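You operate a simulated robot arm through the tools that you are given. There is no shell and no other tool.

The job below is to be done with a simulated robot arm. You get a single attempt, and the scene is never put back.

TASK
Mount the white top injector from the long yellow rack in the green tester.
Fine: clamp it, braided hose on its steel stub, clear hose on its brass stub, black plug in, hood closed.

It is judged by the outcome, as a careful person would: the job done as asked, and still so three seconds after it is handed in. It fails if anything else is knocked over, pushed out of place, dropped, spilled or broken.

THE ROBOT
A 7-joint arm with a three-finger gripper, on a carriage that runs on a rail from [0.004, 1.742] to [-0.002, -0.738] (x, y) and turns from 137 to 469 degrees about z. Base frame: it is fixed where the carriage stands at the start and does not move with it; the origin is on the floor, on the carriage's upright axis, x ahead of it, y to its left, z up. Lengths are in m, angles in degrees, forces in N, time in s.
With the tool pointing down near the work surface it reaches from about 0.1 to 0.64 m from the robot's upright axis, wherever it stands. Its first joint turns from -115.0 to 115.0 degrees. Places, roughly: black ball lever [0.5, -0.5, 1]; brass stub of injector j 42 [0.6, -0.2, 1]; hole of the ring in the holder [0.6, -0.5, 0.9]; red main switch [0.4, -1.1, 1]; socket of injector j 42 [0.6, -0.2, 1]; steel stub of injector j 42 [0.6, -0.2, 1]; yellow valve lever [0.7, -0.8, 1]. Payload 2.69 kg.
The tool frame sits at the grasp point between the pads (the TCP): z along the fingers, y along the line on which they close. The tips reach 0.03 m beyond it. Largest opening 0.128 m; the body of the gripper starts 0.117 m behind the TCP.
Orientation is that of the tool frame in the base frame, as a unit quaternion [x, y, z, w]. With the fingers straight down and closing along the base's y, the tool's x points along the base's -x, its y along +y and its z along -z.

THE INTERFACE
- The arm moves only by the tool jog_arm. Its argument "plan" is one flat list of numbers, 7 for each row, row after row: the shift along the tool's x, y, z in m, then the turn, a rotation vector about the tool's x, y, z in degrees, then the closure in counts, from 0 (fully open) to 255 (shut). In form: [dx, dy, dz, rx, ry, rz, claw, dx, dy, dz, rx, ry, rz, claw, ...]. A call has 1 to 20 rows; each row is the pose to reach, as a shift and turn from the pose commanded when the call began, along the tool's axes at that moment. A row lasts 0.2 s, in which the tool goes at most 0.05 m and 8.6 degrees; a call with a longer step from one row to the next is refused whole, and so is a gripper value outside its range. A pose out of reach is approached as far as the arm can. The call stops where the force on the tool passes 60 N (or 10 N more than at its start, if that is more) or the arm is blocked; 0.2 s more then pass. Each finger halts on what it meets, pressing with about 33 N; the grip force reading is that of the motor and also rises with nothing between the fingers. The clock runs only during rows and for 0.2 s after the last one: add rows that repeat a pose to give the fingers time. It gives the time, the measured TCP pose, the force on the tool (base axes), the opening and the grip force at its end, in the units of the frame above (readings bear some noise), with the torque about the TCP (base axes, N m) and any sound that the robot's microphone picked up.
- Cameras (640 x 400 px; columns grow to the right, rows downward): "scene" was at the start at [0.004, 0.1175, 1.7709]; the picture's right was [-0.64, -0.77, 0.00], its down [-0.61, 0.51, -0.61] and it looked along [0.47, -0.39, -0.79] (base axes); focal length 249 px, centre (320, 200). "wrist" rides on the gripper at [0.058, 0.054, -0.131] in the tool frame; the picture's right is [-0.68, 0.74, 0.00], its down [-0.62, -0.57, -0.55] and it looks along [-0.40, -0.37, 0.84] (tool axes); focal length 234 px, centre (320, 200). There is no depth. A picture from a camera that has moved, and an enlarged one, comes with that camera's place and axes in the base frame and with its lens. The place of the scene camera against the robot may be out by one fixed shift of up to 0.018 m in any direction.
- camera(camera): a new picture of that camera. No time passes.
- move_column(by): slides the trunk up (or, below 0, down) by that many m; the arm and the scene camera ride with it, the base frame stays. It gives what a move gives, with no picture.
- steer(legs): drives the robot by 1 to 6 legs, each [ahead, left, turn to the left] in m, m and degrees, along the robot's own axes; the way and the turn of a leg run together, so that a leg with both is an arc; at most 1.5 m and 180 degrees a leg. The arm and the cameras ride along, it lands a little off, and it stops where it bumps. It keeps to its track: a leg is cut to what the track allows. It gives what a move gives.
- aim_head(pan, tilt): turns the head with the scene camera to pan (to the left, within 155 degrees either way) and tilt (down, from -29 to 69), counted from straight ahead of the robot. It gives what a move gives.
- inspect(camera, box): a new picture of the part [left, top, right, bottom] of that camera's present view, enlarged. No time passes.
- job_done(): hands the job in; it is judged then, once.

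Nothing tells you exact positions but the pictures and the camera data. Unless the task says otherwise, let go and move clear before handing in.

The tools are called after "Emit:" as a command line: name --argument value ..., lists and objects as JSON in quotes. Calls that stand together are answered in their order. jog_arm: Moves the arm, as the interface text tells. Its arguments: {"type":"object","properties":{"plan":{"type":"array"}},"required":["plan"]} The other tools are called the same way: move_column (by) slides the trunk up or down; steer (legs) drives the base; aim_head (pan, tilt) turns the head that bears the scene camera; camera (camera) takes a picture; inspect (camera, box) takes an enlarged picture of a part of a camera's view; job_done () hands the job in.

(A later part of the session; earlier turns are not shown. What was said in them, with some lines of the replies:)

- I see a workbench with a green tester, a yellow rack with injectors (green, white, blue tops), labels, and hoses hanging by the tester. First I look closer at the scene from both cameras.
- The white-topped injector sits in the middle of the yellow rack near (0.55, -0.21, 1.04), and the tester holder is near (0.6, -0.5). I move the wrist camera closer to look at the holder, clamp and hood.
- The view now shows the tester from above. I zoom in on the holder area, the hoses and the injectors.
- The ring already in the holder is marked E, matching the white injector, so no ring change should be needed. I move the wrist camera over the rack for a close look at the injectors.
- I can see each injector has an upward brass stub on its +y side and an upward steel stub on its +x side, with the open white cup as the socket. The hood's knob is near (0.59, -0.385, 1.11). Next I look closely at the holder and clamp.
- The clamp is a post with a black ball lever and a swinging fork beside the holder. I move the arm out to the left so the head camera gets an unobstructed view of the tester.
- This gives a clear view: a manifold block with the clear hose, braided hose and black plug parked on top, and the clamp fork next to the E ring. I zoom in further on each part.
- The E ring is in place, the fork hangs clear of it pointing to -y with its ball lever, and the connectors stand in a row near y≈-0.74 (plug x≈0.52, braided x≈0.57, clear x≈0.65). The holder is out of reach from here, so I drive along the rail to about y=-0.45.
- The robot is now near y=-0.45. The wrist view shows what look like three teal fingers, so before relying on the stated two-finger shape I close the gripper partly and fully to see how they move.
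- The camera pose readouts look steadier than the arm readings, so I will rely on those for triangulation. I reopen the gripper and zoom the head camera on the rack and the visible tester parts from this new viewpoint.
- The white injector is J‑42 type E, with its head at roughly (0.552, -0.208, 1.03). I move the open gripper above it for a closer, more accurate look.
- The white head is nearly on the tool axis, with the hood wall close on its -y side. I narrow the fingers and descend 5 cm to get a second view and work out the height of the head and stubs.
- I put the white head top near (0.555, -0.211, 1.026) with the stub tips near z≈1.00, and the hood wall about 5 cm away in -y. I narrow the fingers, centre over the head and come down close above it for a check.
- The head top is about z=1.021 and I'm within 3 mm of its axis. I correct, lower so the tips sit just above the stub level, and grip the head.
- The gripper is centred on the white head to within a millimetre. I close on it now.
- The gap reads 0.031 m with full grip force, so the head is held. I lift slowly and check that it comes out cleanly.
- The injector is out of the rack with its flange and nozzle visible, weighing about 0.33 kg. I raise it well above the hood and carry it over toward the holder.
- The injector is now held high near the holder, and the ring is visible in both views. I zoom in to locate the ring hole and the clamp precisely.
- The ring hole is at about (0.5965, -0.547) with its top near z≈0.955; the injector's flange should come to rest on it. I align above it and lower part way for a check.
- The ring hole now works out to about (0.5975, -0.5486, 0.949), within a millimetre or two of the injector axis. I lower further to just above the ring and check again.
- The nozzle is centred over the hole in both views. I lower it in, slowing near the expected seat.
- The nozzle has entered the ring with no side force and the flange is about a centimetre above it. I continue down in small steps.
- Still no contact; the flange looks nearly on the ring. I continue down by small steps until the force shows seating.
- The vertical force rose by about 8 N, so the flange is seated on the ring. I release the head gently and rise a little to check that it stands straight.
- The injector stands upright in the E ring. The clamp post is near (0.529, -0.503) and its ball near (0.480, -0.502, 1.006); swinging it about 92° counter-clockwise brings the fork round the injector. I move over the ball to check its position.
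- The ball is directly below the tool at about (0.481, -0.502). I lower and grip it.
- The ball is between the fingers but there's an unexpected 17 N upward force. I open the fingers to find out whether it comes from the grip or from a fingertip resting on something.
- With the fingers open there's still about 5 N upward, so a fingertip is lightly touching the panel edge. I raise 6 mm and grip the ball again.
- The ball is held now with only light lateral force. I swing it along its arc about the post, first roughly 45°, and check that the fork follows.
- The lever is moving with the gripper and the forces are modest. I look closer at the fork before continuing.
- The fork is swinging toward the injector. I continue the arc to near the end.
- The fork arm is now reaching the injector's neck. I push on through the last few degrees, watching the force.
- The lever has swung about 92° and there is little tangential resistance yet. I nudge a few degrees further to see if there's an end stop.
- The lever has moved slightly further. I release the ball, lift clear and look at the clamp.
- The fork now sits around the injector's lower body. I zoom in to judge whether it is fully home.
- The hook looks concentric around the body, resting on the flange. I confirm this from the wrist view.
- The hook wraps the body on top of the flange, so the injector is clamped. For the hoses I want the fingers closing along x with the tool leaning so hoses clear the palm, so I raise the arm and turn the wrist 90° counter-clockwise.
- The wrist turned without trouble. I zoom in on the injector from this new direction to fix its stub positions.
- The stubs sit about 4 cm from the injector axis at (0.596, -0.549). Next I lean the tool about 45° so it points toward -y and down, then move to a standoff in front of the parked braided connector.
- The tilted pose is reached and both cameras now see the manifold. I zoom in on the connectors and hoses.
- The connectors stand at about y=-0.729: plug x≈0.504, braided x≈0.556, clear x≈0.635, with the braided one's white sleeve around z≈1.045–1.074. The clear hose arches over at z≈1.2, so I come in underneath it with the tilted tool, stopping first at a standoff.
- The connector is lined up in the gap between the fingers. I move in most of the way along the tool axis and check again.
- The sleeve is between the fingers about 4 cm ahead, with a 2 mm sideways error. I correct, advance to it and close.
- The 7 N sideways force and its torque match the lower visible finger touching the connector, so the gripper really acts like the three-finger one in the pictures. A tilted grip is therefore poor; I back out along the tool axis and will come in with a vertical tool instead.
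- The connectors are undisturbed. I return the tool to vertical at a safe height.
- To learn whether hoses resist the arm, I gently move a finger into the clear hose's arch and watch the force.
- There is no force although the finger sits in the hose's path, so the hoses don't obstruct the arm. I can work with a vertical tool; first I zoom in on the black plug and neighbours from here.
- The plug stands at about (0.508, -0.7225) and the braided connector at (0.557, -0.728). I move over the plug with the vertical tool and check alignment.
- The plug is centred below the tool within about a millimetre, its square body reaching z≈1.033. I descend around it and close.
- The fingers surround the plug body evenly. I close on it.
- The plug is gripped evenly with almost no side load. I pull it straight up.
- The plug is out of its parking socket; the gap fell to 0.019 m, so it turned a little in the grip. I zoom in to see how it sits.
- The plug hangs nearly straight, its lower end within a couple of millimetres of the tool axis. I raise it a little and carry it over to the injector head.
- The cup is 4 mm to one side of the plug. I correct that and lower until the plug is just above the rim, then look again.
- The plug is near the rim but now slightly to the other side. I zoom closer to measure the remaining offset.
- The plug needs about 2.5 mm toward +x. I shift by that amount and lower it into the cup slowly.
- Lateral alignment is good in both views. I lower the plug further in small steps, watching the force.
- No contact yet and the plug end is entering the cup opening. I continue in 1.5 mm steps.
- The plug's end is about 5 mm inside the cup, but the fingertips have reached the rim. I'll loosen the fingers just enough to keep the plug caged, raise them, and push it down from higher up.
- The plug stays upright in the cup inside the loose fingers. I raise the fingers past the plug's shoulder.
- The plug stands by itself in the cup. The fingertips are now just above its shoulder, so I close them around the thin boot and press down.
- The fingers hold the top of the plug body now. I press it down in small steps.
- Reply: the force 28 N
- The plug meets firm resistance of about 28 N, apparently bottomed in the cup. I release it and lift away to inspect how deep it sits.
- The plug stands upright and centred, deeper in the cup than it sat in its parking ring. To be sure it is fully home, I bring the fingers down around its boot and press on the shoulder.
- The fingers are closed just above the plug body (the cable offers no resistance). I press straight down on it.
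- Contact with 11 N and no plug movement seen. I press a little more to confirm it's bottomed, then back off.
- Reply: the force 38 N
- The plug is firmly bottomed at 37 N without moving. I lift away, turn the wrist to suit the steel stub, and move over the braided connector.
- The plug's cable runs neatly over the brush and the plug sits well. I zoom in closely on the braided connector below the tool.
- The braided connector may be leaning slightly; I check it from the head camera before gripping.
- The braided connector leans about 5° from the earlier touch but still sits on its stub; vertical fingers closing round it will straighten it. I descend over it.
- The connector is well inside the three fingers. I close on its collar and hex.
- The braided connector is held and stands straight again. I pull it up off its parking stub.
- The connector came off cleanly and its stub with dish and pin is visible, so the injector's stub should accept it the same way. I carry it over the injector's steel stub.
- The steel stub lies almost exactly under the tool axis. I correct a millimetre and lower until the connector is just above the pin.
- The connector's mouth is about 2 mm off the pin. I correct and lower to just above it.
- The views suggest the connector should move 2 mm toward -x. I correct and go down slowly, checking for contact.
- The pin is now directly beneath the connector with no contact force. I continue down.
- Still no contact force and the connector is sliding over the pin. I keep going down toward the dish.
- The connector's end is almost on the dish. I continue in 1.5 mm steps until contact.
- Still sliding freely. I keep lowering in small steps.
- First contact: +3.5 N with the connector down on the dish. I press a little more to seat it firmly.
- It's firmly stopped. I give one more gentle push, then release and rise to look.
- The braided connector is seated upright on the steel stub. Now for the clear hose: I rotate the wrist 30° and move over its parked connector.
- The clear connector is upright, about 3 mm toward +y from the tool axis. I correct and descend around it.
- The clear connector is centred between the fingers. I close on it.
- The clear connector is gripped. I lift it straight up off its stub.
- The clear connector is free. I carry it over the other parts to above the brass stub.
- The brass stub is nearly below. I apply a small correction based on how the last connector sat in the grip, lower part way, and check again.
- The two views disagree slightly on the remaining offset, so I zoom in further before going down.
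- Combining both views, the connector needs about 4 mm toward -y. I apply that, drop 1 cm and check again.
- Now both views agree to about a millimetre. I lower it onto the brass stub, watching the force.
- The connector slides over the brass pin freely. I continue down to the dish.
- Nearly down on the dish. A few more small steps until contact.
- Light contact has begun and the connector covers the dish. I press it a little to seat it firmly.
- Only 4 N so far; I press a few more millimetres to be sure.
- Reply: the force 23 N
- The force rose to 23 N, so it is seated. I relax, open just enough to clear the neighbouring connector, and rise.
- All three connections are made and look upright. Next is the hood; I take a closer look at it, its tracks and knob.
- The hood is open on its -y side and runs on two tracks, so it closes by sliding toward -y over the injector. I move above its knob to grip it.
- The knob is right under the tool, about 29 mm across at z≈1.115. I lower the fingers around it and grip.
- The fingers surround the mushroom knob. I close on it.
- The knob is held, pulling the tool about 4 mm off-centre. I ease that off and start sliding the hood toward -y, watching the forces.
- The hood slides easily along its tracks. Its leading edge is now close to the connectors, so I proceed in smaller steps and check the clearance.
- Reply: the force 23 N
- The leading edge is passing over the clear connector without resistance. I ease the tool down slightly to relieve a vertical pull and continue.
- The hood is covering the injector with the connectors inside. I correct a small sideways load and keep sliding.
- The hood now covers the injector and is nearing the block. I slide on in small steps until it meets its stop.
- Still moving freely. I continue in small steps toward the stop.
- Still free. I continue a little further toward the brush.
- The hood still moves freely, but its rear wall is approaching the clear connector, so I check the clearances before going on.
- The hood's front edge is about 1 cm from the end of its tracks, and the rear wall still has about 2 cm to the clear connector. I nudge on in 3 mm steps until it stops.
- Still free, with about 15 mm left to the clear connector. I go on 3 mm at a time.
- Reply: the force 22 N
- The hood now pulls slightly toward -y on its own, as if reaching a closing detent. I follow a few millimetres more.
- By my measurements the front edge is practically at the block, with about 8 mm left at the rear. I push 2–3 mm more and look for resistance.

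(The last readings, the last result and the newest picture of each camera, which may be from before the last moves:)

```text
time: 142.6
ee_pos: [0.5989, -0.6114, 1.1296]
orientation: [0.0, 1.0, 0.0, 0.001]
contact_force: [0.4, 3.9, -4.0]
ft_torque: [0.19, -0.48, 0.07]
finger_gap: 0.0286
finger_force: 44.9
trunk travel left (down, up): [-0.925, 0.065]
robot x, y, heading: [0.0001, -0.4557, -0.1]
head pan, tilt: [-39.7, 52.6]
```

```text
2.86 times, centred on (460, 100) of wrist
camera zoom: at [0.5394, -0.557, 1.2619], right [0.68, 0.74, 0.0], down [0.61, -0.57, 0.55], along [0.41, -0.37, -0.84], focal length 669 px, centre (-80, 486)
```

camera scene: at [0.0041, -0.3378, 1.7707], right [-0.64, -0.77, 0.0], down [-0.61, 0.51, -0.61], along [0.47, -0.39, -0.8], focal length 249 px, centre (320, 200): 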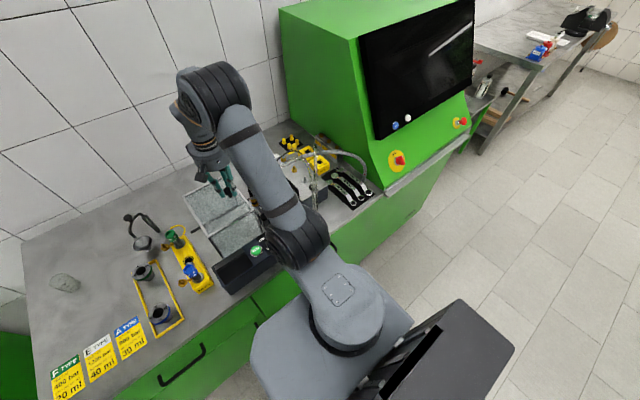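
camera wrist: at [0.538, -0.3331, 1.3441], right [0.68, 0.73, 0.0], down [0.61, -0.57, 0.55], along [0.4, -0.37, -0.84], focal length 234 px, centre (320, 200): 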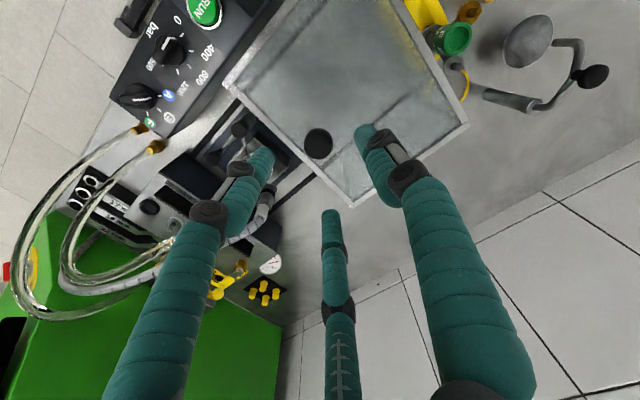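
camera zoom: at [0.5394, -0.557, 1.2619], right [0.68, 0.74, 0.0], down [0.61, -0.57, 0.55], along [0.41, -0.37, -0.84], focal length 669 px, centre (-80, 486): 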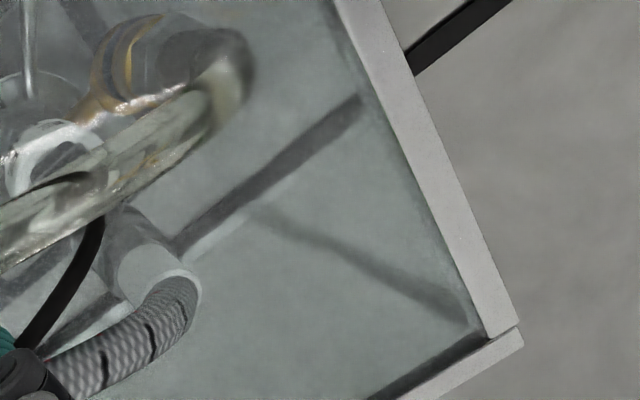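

Resistance of about 4 N has appeared and the hood has stopped moving, while the clear connector still has visible clearance. One more small push to confirm the stop.

Emit:
jog_arm --plan '[0, -0.002, 0, 0, 0, 0, 255, 0, -0.002, 0, 0, 0, 0, 255]'

Emit:
inspect --camera "scene" --box '[248, 165, 308, 235]'

```text
time: 143.2
ee_pos: [0.5986, -0.6118, 1.1303]
orientation: [0.002, 1.0, 0.0, 0.001]
contact_force: [2.1, 10.0, -3.5]
ft_torque: [0.42, -0.35, 0.12]
finger_gap: 0.0286
finger_force: 45.1
trunk travel left (down, up): [-0.925, 0.065]
robot x, y, heading: [0.0015, -0.4569, -0.4]
head pan, tilt: [-39.7, 52.6]
```

```text
5.71 times, centred on (278, 200) of scene
camera zoom: at [0.004, -0.3353, 1.7707], right [-0.64, -0.77, 0.0], down [-0.61, 0.51, -0.61], along [0.47, -0.39, -0.79], focal length 1425 px, centre (560, 200)
```

zoom: 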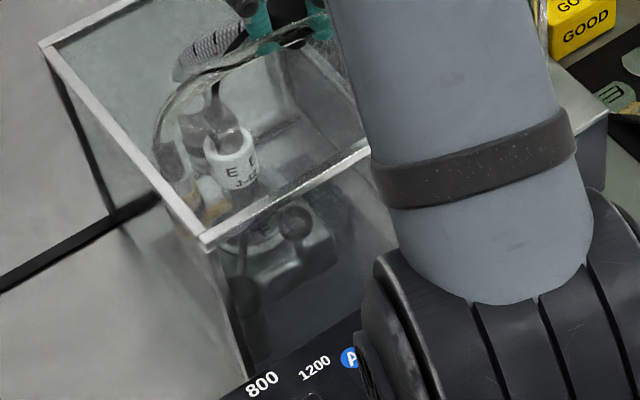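

The force builds to 10 N with no further travel: the hood is at its closed stop. I relax the push, open the fingers and lift clear.

Emit:
jog_arm --plan '[0, 0.0015, 0, 0, 0, 0, 255, 0, 0.003, 0, 0, 0, 0, 235, 0, 0.003, 0, 0, 0, 0, 200, 0, 0.003, 0, 0, 0, 0, 160, 0, 0.003, 0, 0, 0, 0, 120, 0, 0.003, 0, 0, 0, 0, 110, 0, 0.003, 0, 0, 0, 0, 110]'

Emit:
jog_arm --plan '[0, 0, -0.015, 0, 0, 0, 110, 0, 0, -0.045, 0, 0, 0, 110, 0, 0, -0.085, 0, 0, 0, 110, 0, 0, -0.13, 0, 0, 0, 110, 0.0, 0.0, -0.16, 0, 0, 0, 110, 0.0, 0.0, -0.16, 0, 0, 0, 110]'

Emit:
camera --camera "wrist"

Emit:
inspect --camera "wrist" --box '[220, 40, 420, 200]'

Emit:
inspect --camera "scene" --box '[230, 140, 320, 240]'

```text
time: 144.8
ee_pos: [0.5981, -0.6114, 1.1306]
orientation: [0.0, 1.0, 0.0, 0.0]
contact_force: [0.3, -0.6, -0.2]
ft_torque: [-0.02, 0.01, -0.03]
finger_gap: 0.0731
finger_force: 0.0
trunk travel left (down, up): [-0.925, 0.065]
robot x, y, heading: [-0.0027, -0.4529, -0.0]
head pan, tilt: [-39.7, 52.6]
```

```text
time: 146.2
ee_pos: [0.5957, -0.6104, 1.2931]
orientation: [0.001, 1.0, -0.001, 0.0]
contact_force: [-0.8, -0.6, -0.6]
ft_torque: [0.02, 0.03, -0.02]
finger_gap: 0.0729
finger_force: 0.1
trunk travel left (down, up): [-0.925, 0.065]
robot x, y, heading: [-0.0009, -0.4538, -0.2]
head pan, tilt: [-39.7, 52.6]
```

```text
taken
camera wrist: at [0.5374, -0.5564, 1.4237], right [0.68, 0.74, 0.0], down [0.61, -0.57, 0.55], along [0.4, -0.37, -0.84], focal length 234 px, centre (320, 200)
```

wrist: 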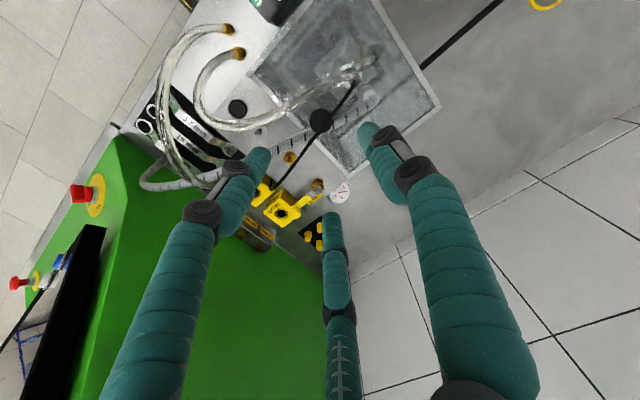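

```text
2.50 times, centred on (320, 120) of wrist
camera zoom: at [0.5374, -0.5564, 1.4237], right [0.68, 0.74, 0.0], down [0.61, -0.57, 0.55], along [0.4, -0.37, -0.84], focal length 585 px, centre (320, 400)
```

zoom: 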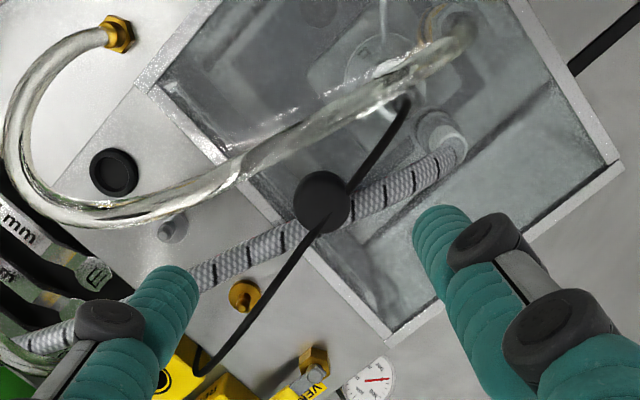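

```text
4.00 times, centred on (275, 190) of scene
camera zoom: at [0.0034, -0.3379, 1.7708], right [-0.64, -0.77, 0.0], down [-0.61, 0.51, -0.61], along [0.47, -0.39, -0.79], focal length 997 px, centre (500, 240)
```

zoom: 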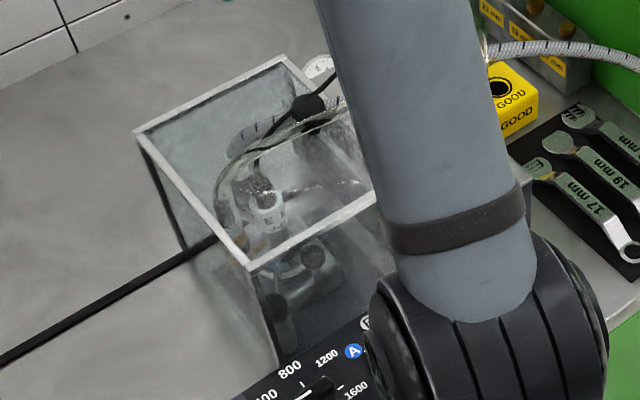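

The hood is closed and the gripper is free. I retract the arm fully so the head camera can check everything.

Emit:
jog_arm --plan '[0.02, 0.02, -0.03, 0, 0, 0, 110, 0.04, 0.05, -0.06, 0, 0, 0, 110, 0.07, 0.085, -0.08, 0, 0, 0, 110, 0.1, 0.12, -0.09, 0, 0, 0, 110, 0.13, 0.155, -0.09, 0, 0, 0, 110, 0.16, 0.19, -0.09, 0, 0, 0, 110, 0.19, 0.225, -0.09, 0, 0, 0, 110, 0.22, 0.26, -0.09, 0, 0, 0, 110, 0.25, 0.295, -0.09, 0, 0, 0, 110, 0.27, 0.33, -0.09, 0, 0, 0, 110, 0.28, 0.37, -0.09, 0, 0, 0, 110, 0.29, 0.41, -0.09, 0, 0, 0, 110, 0.29, 0.45, -0.09, 0, 0, 0, 110, 0.29, 0.49, -0.09, 0, 0, 0, 110, 0.29, 0.53, -0.09, 0, 0, 0, 110, 0.29, 0.53, -0.09, 0, 0, 0, 110]'

Emit:
camera --camera "scene"

Emit:
inspect --camera "scene" --box '[230, 140, 310, 240]'

Emit:
inspect --camera "wrist" --box '[160, 60, 480, 300]'

```text
refused: row 3 steps farther than a row can; nothing moved
```

```text
taken
camera scene: at [0.0034, -0.3379, 1.7708], right [-0.64, -0.77, 0.0], down [-0.61, 0.51, -0.61], along [0.47, -0.39, -0.79], focal length 249 px, centre (320, 200)
```

scene: 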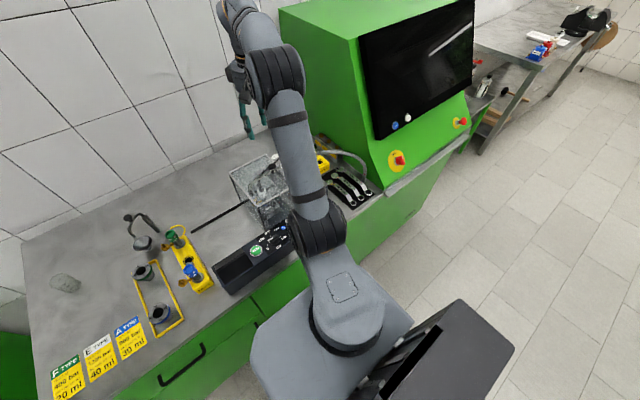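

```text
4.00 times, centred on (270, 190) of scene
camera zoom: at [0.0034, -0.3379, 1.7708], right [-0.64, -0.77, 0.0], down [-0.61, 0.51, -0.61], along [0.47, -0.39, -0.79], focal length 997 px, centre (520, 240)
```

zoom: 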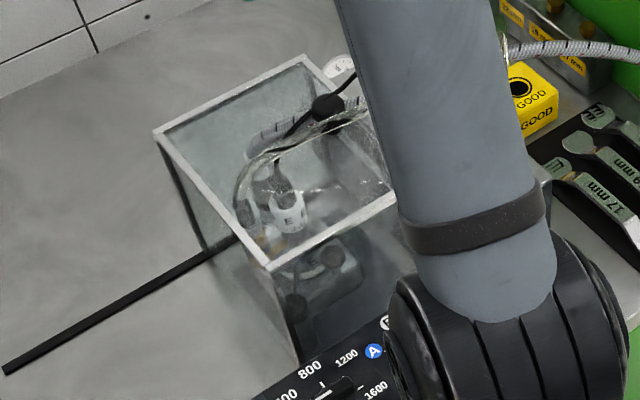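

```text
1.67 times, centred on (320, 180) of wrist
camera zoom: at [0.5374, -0.5564, 1.4237], right [0.68, 0.74, 0.0], down [0.61, -0.57, 0.55], along [0.4, -0.37, -0.84], focal length 390 px, centre (320, 233)
```

zoom: 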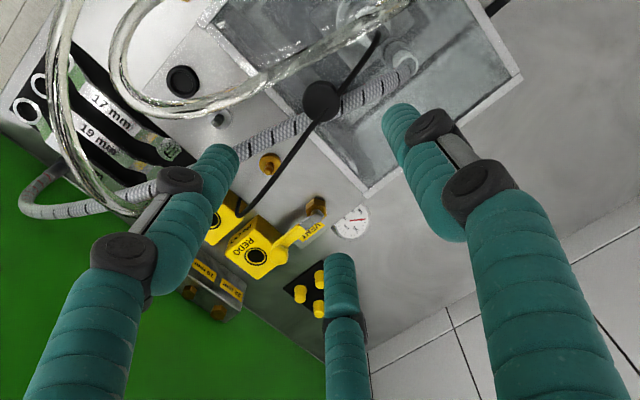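

The retreat path had one step slightly too long; nothing moved. I resend it with shorter steps.

Emit:
jog_arm --plan '[0.02, 0.02, -0.02, 0, 0, 0, 110, 0.04, 0.045, -0.04, 0, 0, 0, 110, 0.065, 0.075, -0.055, 0, 0, 0, 110, 0.09, 0.107, -0.065, 0, 0, 0, 110, 0.115, 0.14, -0.075, 0, 0, 0, 110, 0.14, 0.173, -0.08, 0, 0, 0, 110, 0.165, 0.206, -0.08, 0, 0, 0, 110, 0.19, 0.24, -0.08, 0, 0, 0, 110, 0.215, 0.275, -0.08, 0, 0, 0, 110, 0.235, 0.31, -0.08, 0, 0, 0, 110, 0.25, 0.35, -0.08, 0, 0, 0, 110, 0.26, 0.39, -0.08, 0, 0, 0, 110, 0.265, 0.435, -0.08, 0, 0, 0, 110, 0.27, 0.48, -0.08, 0, 0, 0, 110, 0.27, 0.525, -0.08, 0, 0, 0, 110, 0.27, 0.57, -0.08, 0, 0, 0, 110, 0.27, 0.615, -0.08, 0, 0, 0, 110, 0.27, 0.655, -0.08, 0, 0, 0, 110, 0.27, 0.655, -0.08, 0, 0, 0, 110]'

Emit:
camera --camera "scene"

Emit:
inspect --camera "scene" --box '[230, 130, 330, 240]'

Emit:
inspect --camera "scene" --box '[250, 170, 300, 225]'

```text
time: 150.2
ee_pos: [0.3256, 0.026, 1.3717]
orientation: [0.001, 1.0, 0.001, 0.0]
contact_force: [0.1, -1.0, 0.4]
ft_torque: [0.07, 0.04, 0.0]
finger_gap: 0.0728
finger_force: 0.1
out of reach, approached as far as the arm can: row 18, 19
trunk travel left (down, up): [-0.925, 0.065]
robot x, y, heading: [-0.0036, -0.4559, -0.4]
head pan, tilt: [-39.7, 52.6]
```

```text
taken
camera scene: at [0.0041, -0.3404, 1.771], right [-0.64, -0.77, 0.0], down [-0.61, 0.51, -0.61], along [0.47, -0.39, -0.8], focal length 249 px, centre (320, 200)
```

scene: 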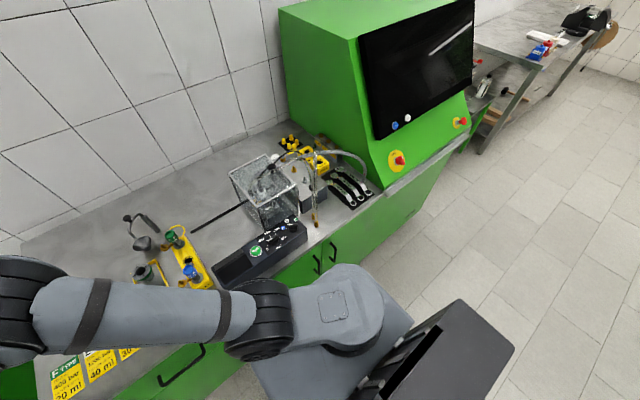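

```text
3.64 times, centred on (280, 185) of scene
camera zoom: at [0.0041, -0.3404, 1.771], right [-0.64, -0.77, 0.0], down [-0.61, 0.51, -0.61], along [0.47, -0.39, -0.8], focal length 907 px, centre (466, 254)
```

zoom: 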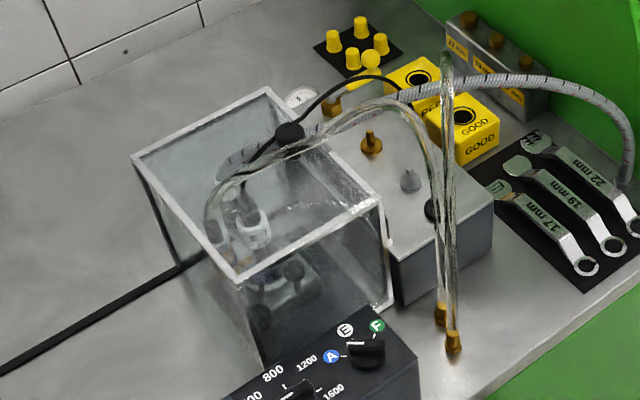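

```text
7.27 times, centred on (275, 198) of scene
camera zoom: at [0.0041, -0.3404, 1.771], right [-0.64, -0.77, 0.0], down [-0.61, 0.51, -0.61], along [0.47, -0.39, -0.8], focal length 1813 px, centre (647, 218)
```

zoom: 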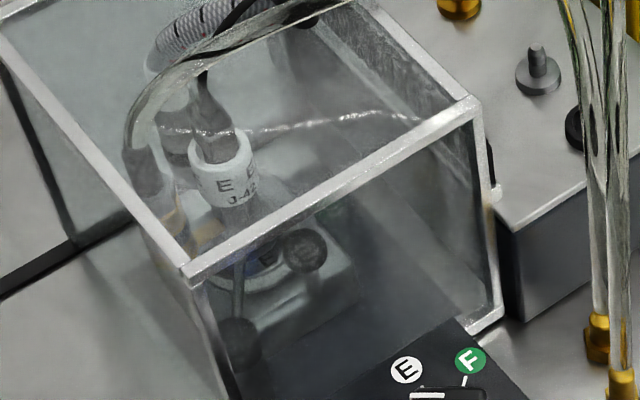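

The hood sits against the block with the injector, plug and both hose connectors standing upright inside, and the clamp fork in place. I make a last check that the rest of the bench is undisturbed and look once more through the hood.

Emit:
inspect --camera "scene" --box '[100, 190, 260, 310]'

Emit:
inspect --camera "scene" --box '[252, 178, 282, 212]'

Emit:
inspect --camera "scene" --box '[270, 120, 400, 240]'

```text
3.33 times, centred on (180, 250) of scene
camera zoom: at [0.0041, -0.3404, 1.771], right [-0.64, -0.77, 0.0], down [-0.61, 0.51, -0.61], along [0.47, -0.39, -0.8], focal length 831 px, centre (787, 33)
```

zoom: 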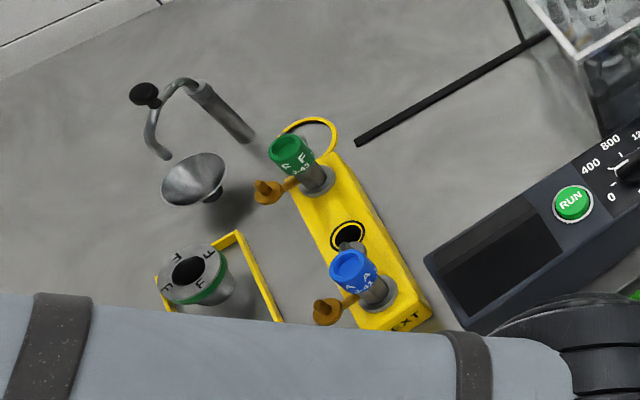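

```text
11.76 times, centred on (267, 195) of scene
camera zoom: at [0.0041, -0.3404, 1.771], right [-0.64, -0.77, 0.0], down [-0.61, 0.51, -0.61], along [0.47, -0.39, -0.8], focal length 2933 px, centre (944, 259)
```

zoom: 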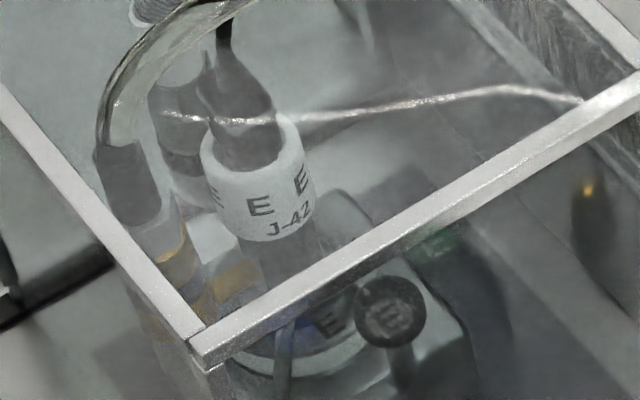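

```text
3.33 times, centred on (335, 180) of scene
camera zoom: at [0.0041, -0.3404, 1.771], right [-0.64, -0.77, 0.0], down [-0.61, 0.51, -0.61], along [0.47, -0.39, -0.8], focal length 831 px, centre (270, 267)
```

zoom: 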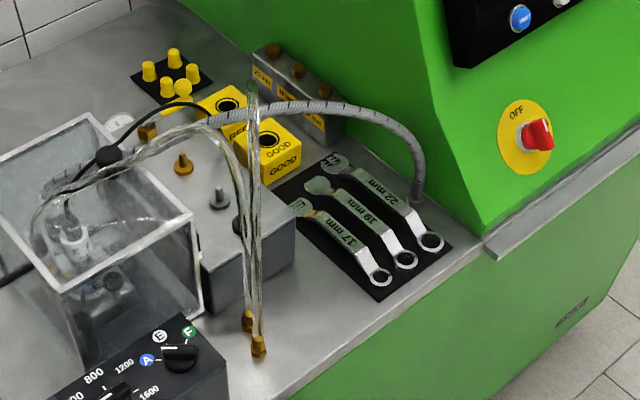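

The rest of the bench is undisturbed. The clear connector looks slightly tilted through the glass, so I zoom in on it.

Emit:
inspect --camera "scene" --box '[254, 186, 272, 206]'

Emit:
inspect --camera "scene" --box '[254, 180, 284, 220]'

```text
16.00 times, centred on (263, 196) of scene
camera zoom: at [0.0041, -0.3404, 1.771], right [-0.64, -0.77, 0.0], down [-0.61, 0.51, -0.61], along [0.47, -0.39, -0.8], focal length 3989 px, centre (1232, 264)
```

zoom: 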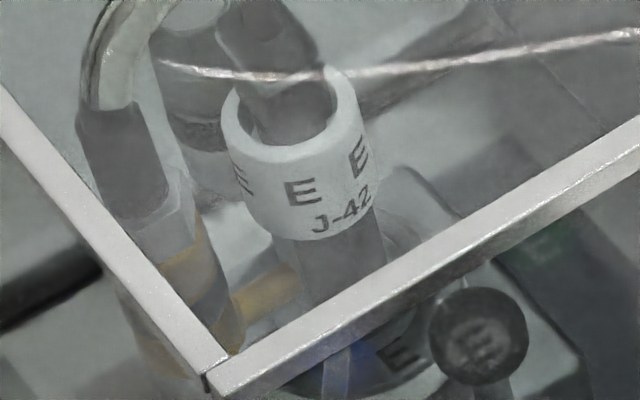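

```text
10.00 times, centred on (269, 200) of scene
camera zoom: at [0.0041, -0.3404, 1.771], right [-0.64, -0.77, 0.0], down [-0.61, 0.51, -0.61], along [0.47, -0.39, -0.8], focal length 2493 px, centre (830, 200)
```

zoom: 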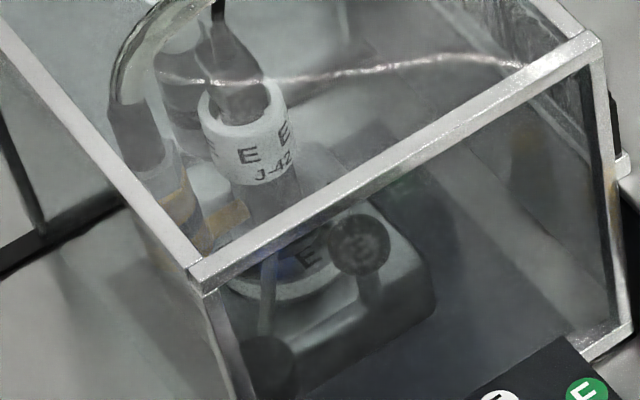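

At full zoom the clear connector's edges run parallel to the injector, so it is upright. The E injector is seated and clamped, the braided hose is on the steel stub, the clear hose is on the brass stub, the plug is in and the hood is closed. The arm is well clear, so I hand the job in.

Emit:
job_done

```text
The job is handed in.
```

I mounted the white-topped injector (J-42, type E) in the tester and handed the job in. I don't have the judging result.

- **Injector:** it stands upright in the E ring that was already in the holder, with its flange resting on the ring.
- **Clamp:** I swung the ball lever round about 95°, and the fork now sits around the body on top of the flange. I felt no hard stop at the end of the swing, so I judged it closed from the pictures.
- **Black plug:** it is in the injector's cup and did not move when pressed with about 37 N.
- **Braided hose:** it is down on the steel stub, resting on the dish.
- **Clear hose:** it is down on the brass stub, resting on the dish.
- **Hood:** it is slid fully over the injector. It met a firm stop at about 10 N, and the connectors inside look upright and clear of its walls.

While first reaching for the braided connector I brushed it and left it leaning about 5° on its parking stub. It straightened when I gripped it. A fingertip also pressed lightly on the edge of the control panel. I saw no mark or movement from either, and the rest of the bench looks as it was.

The arm is empty and retracted to the left of the tester.
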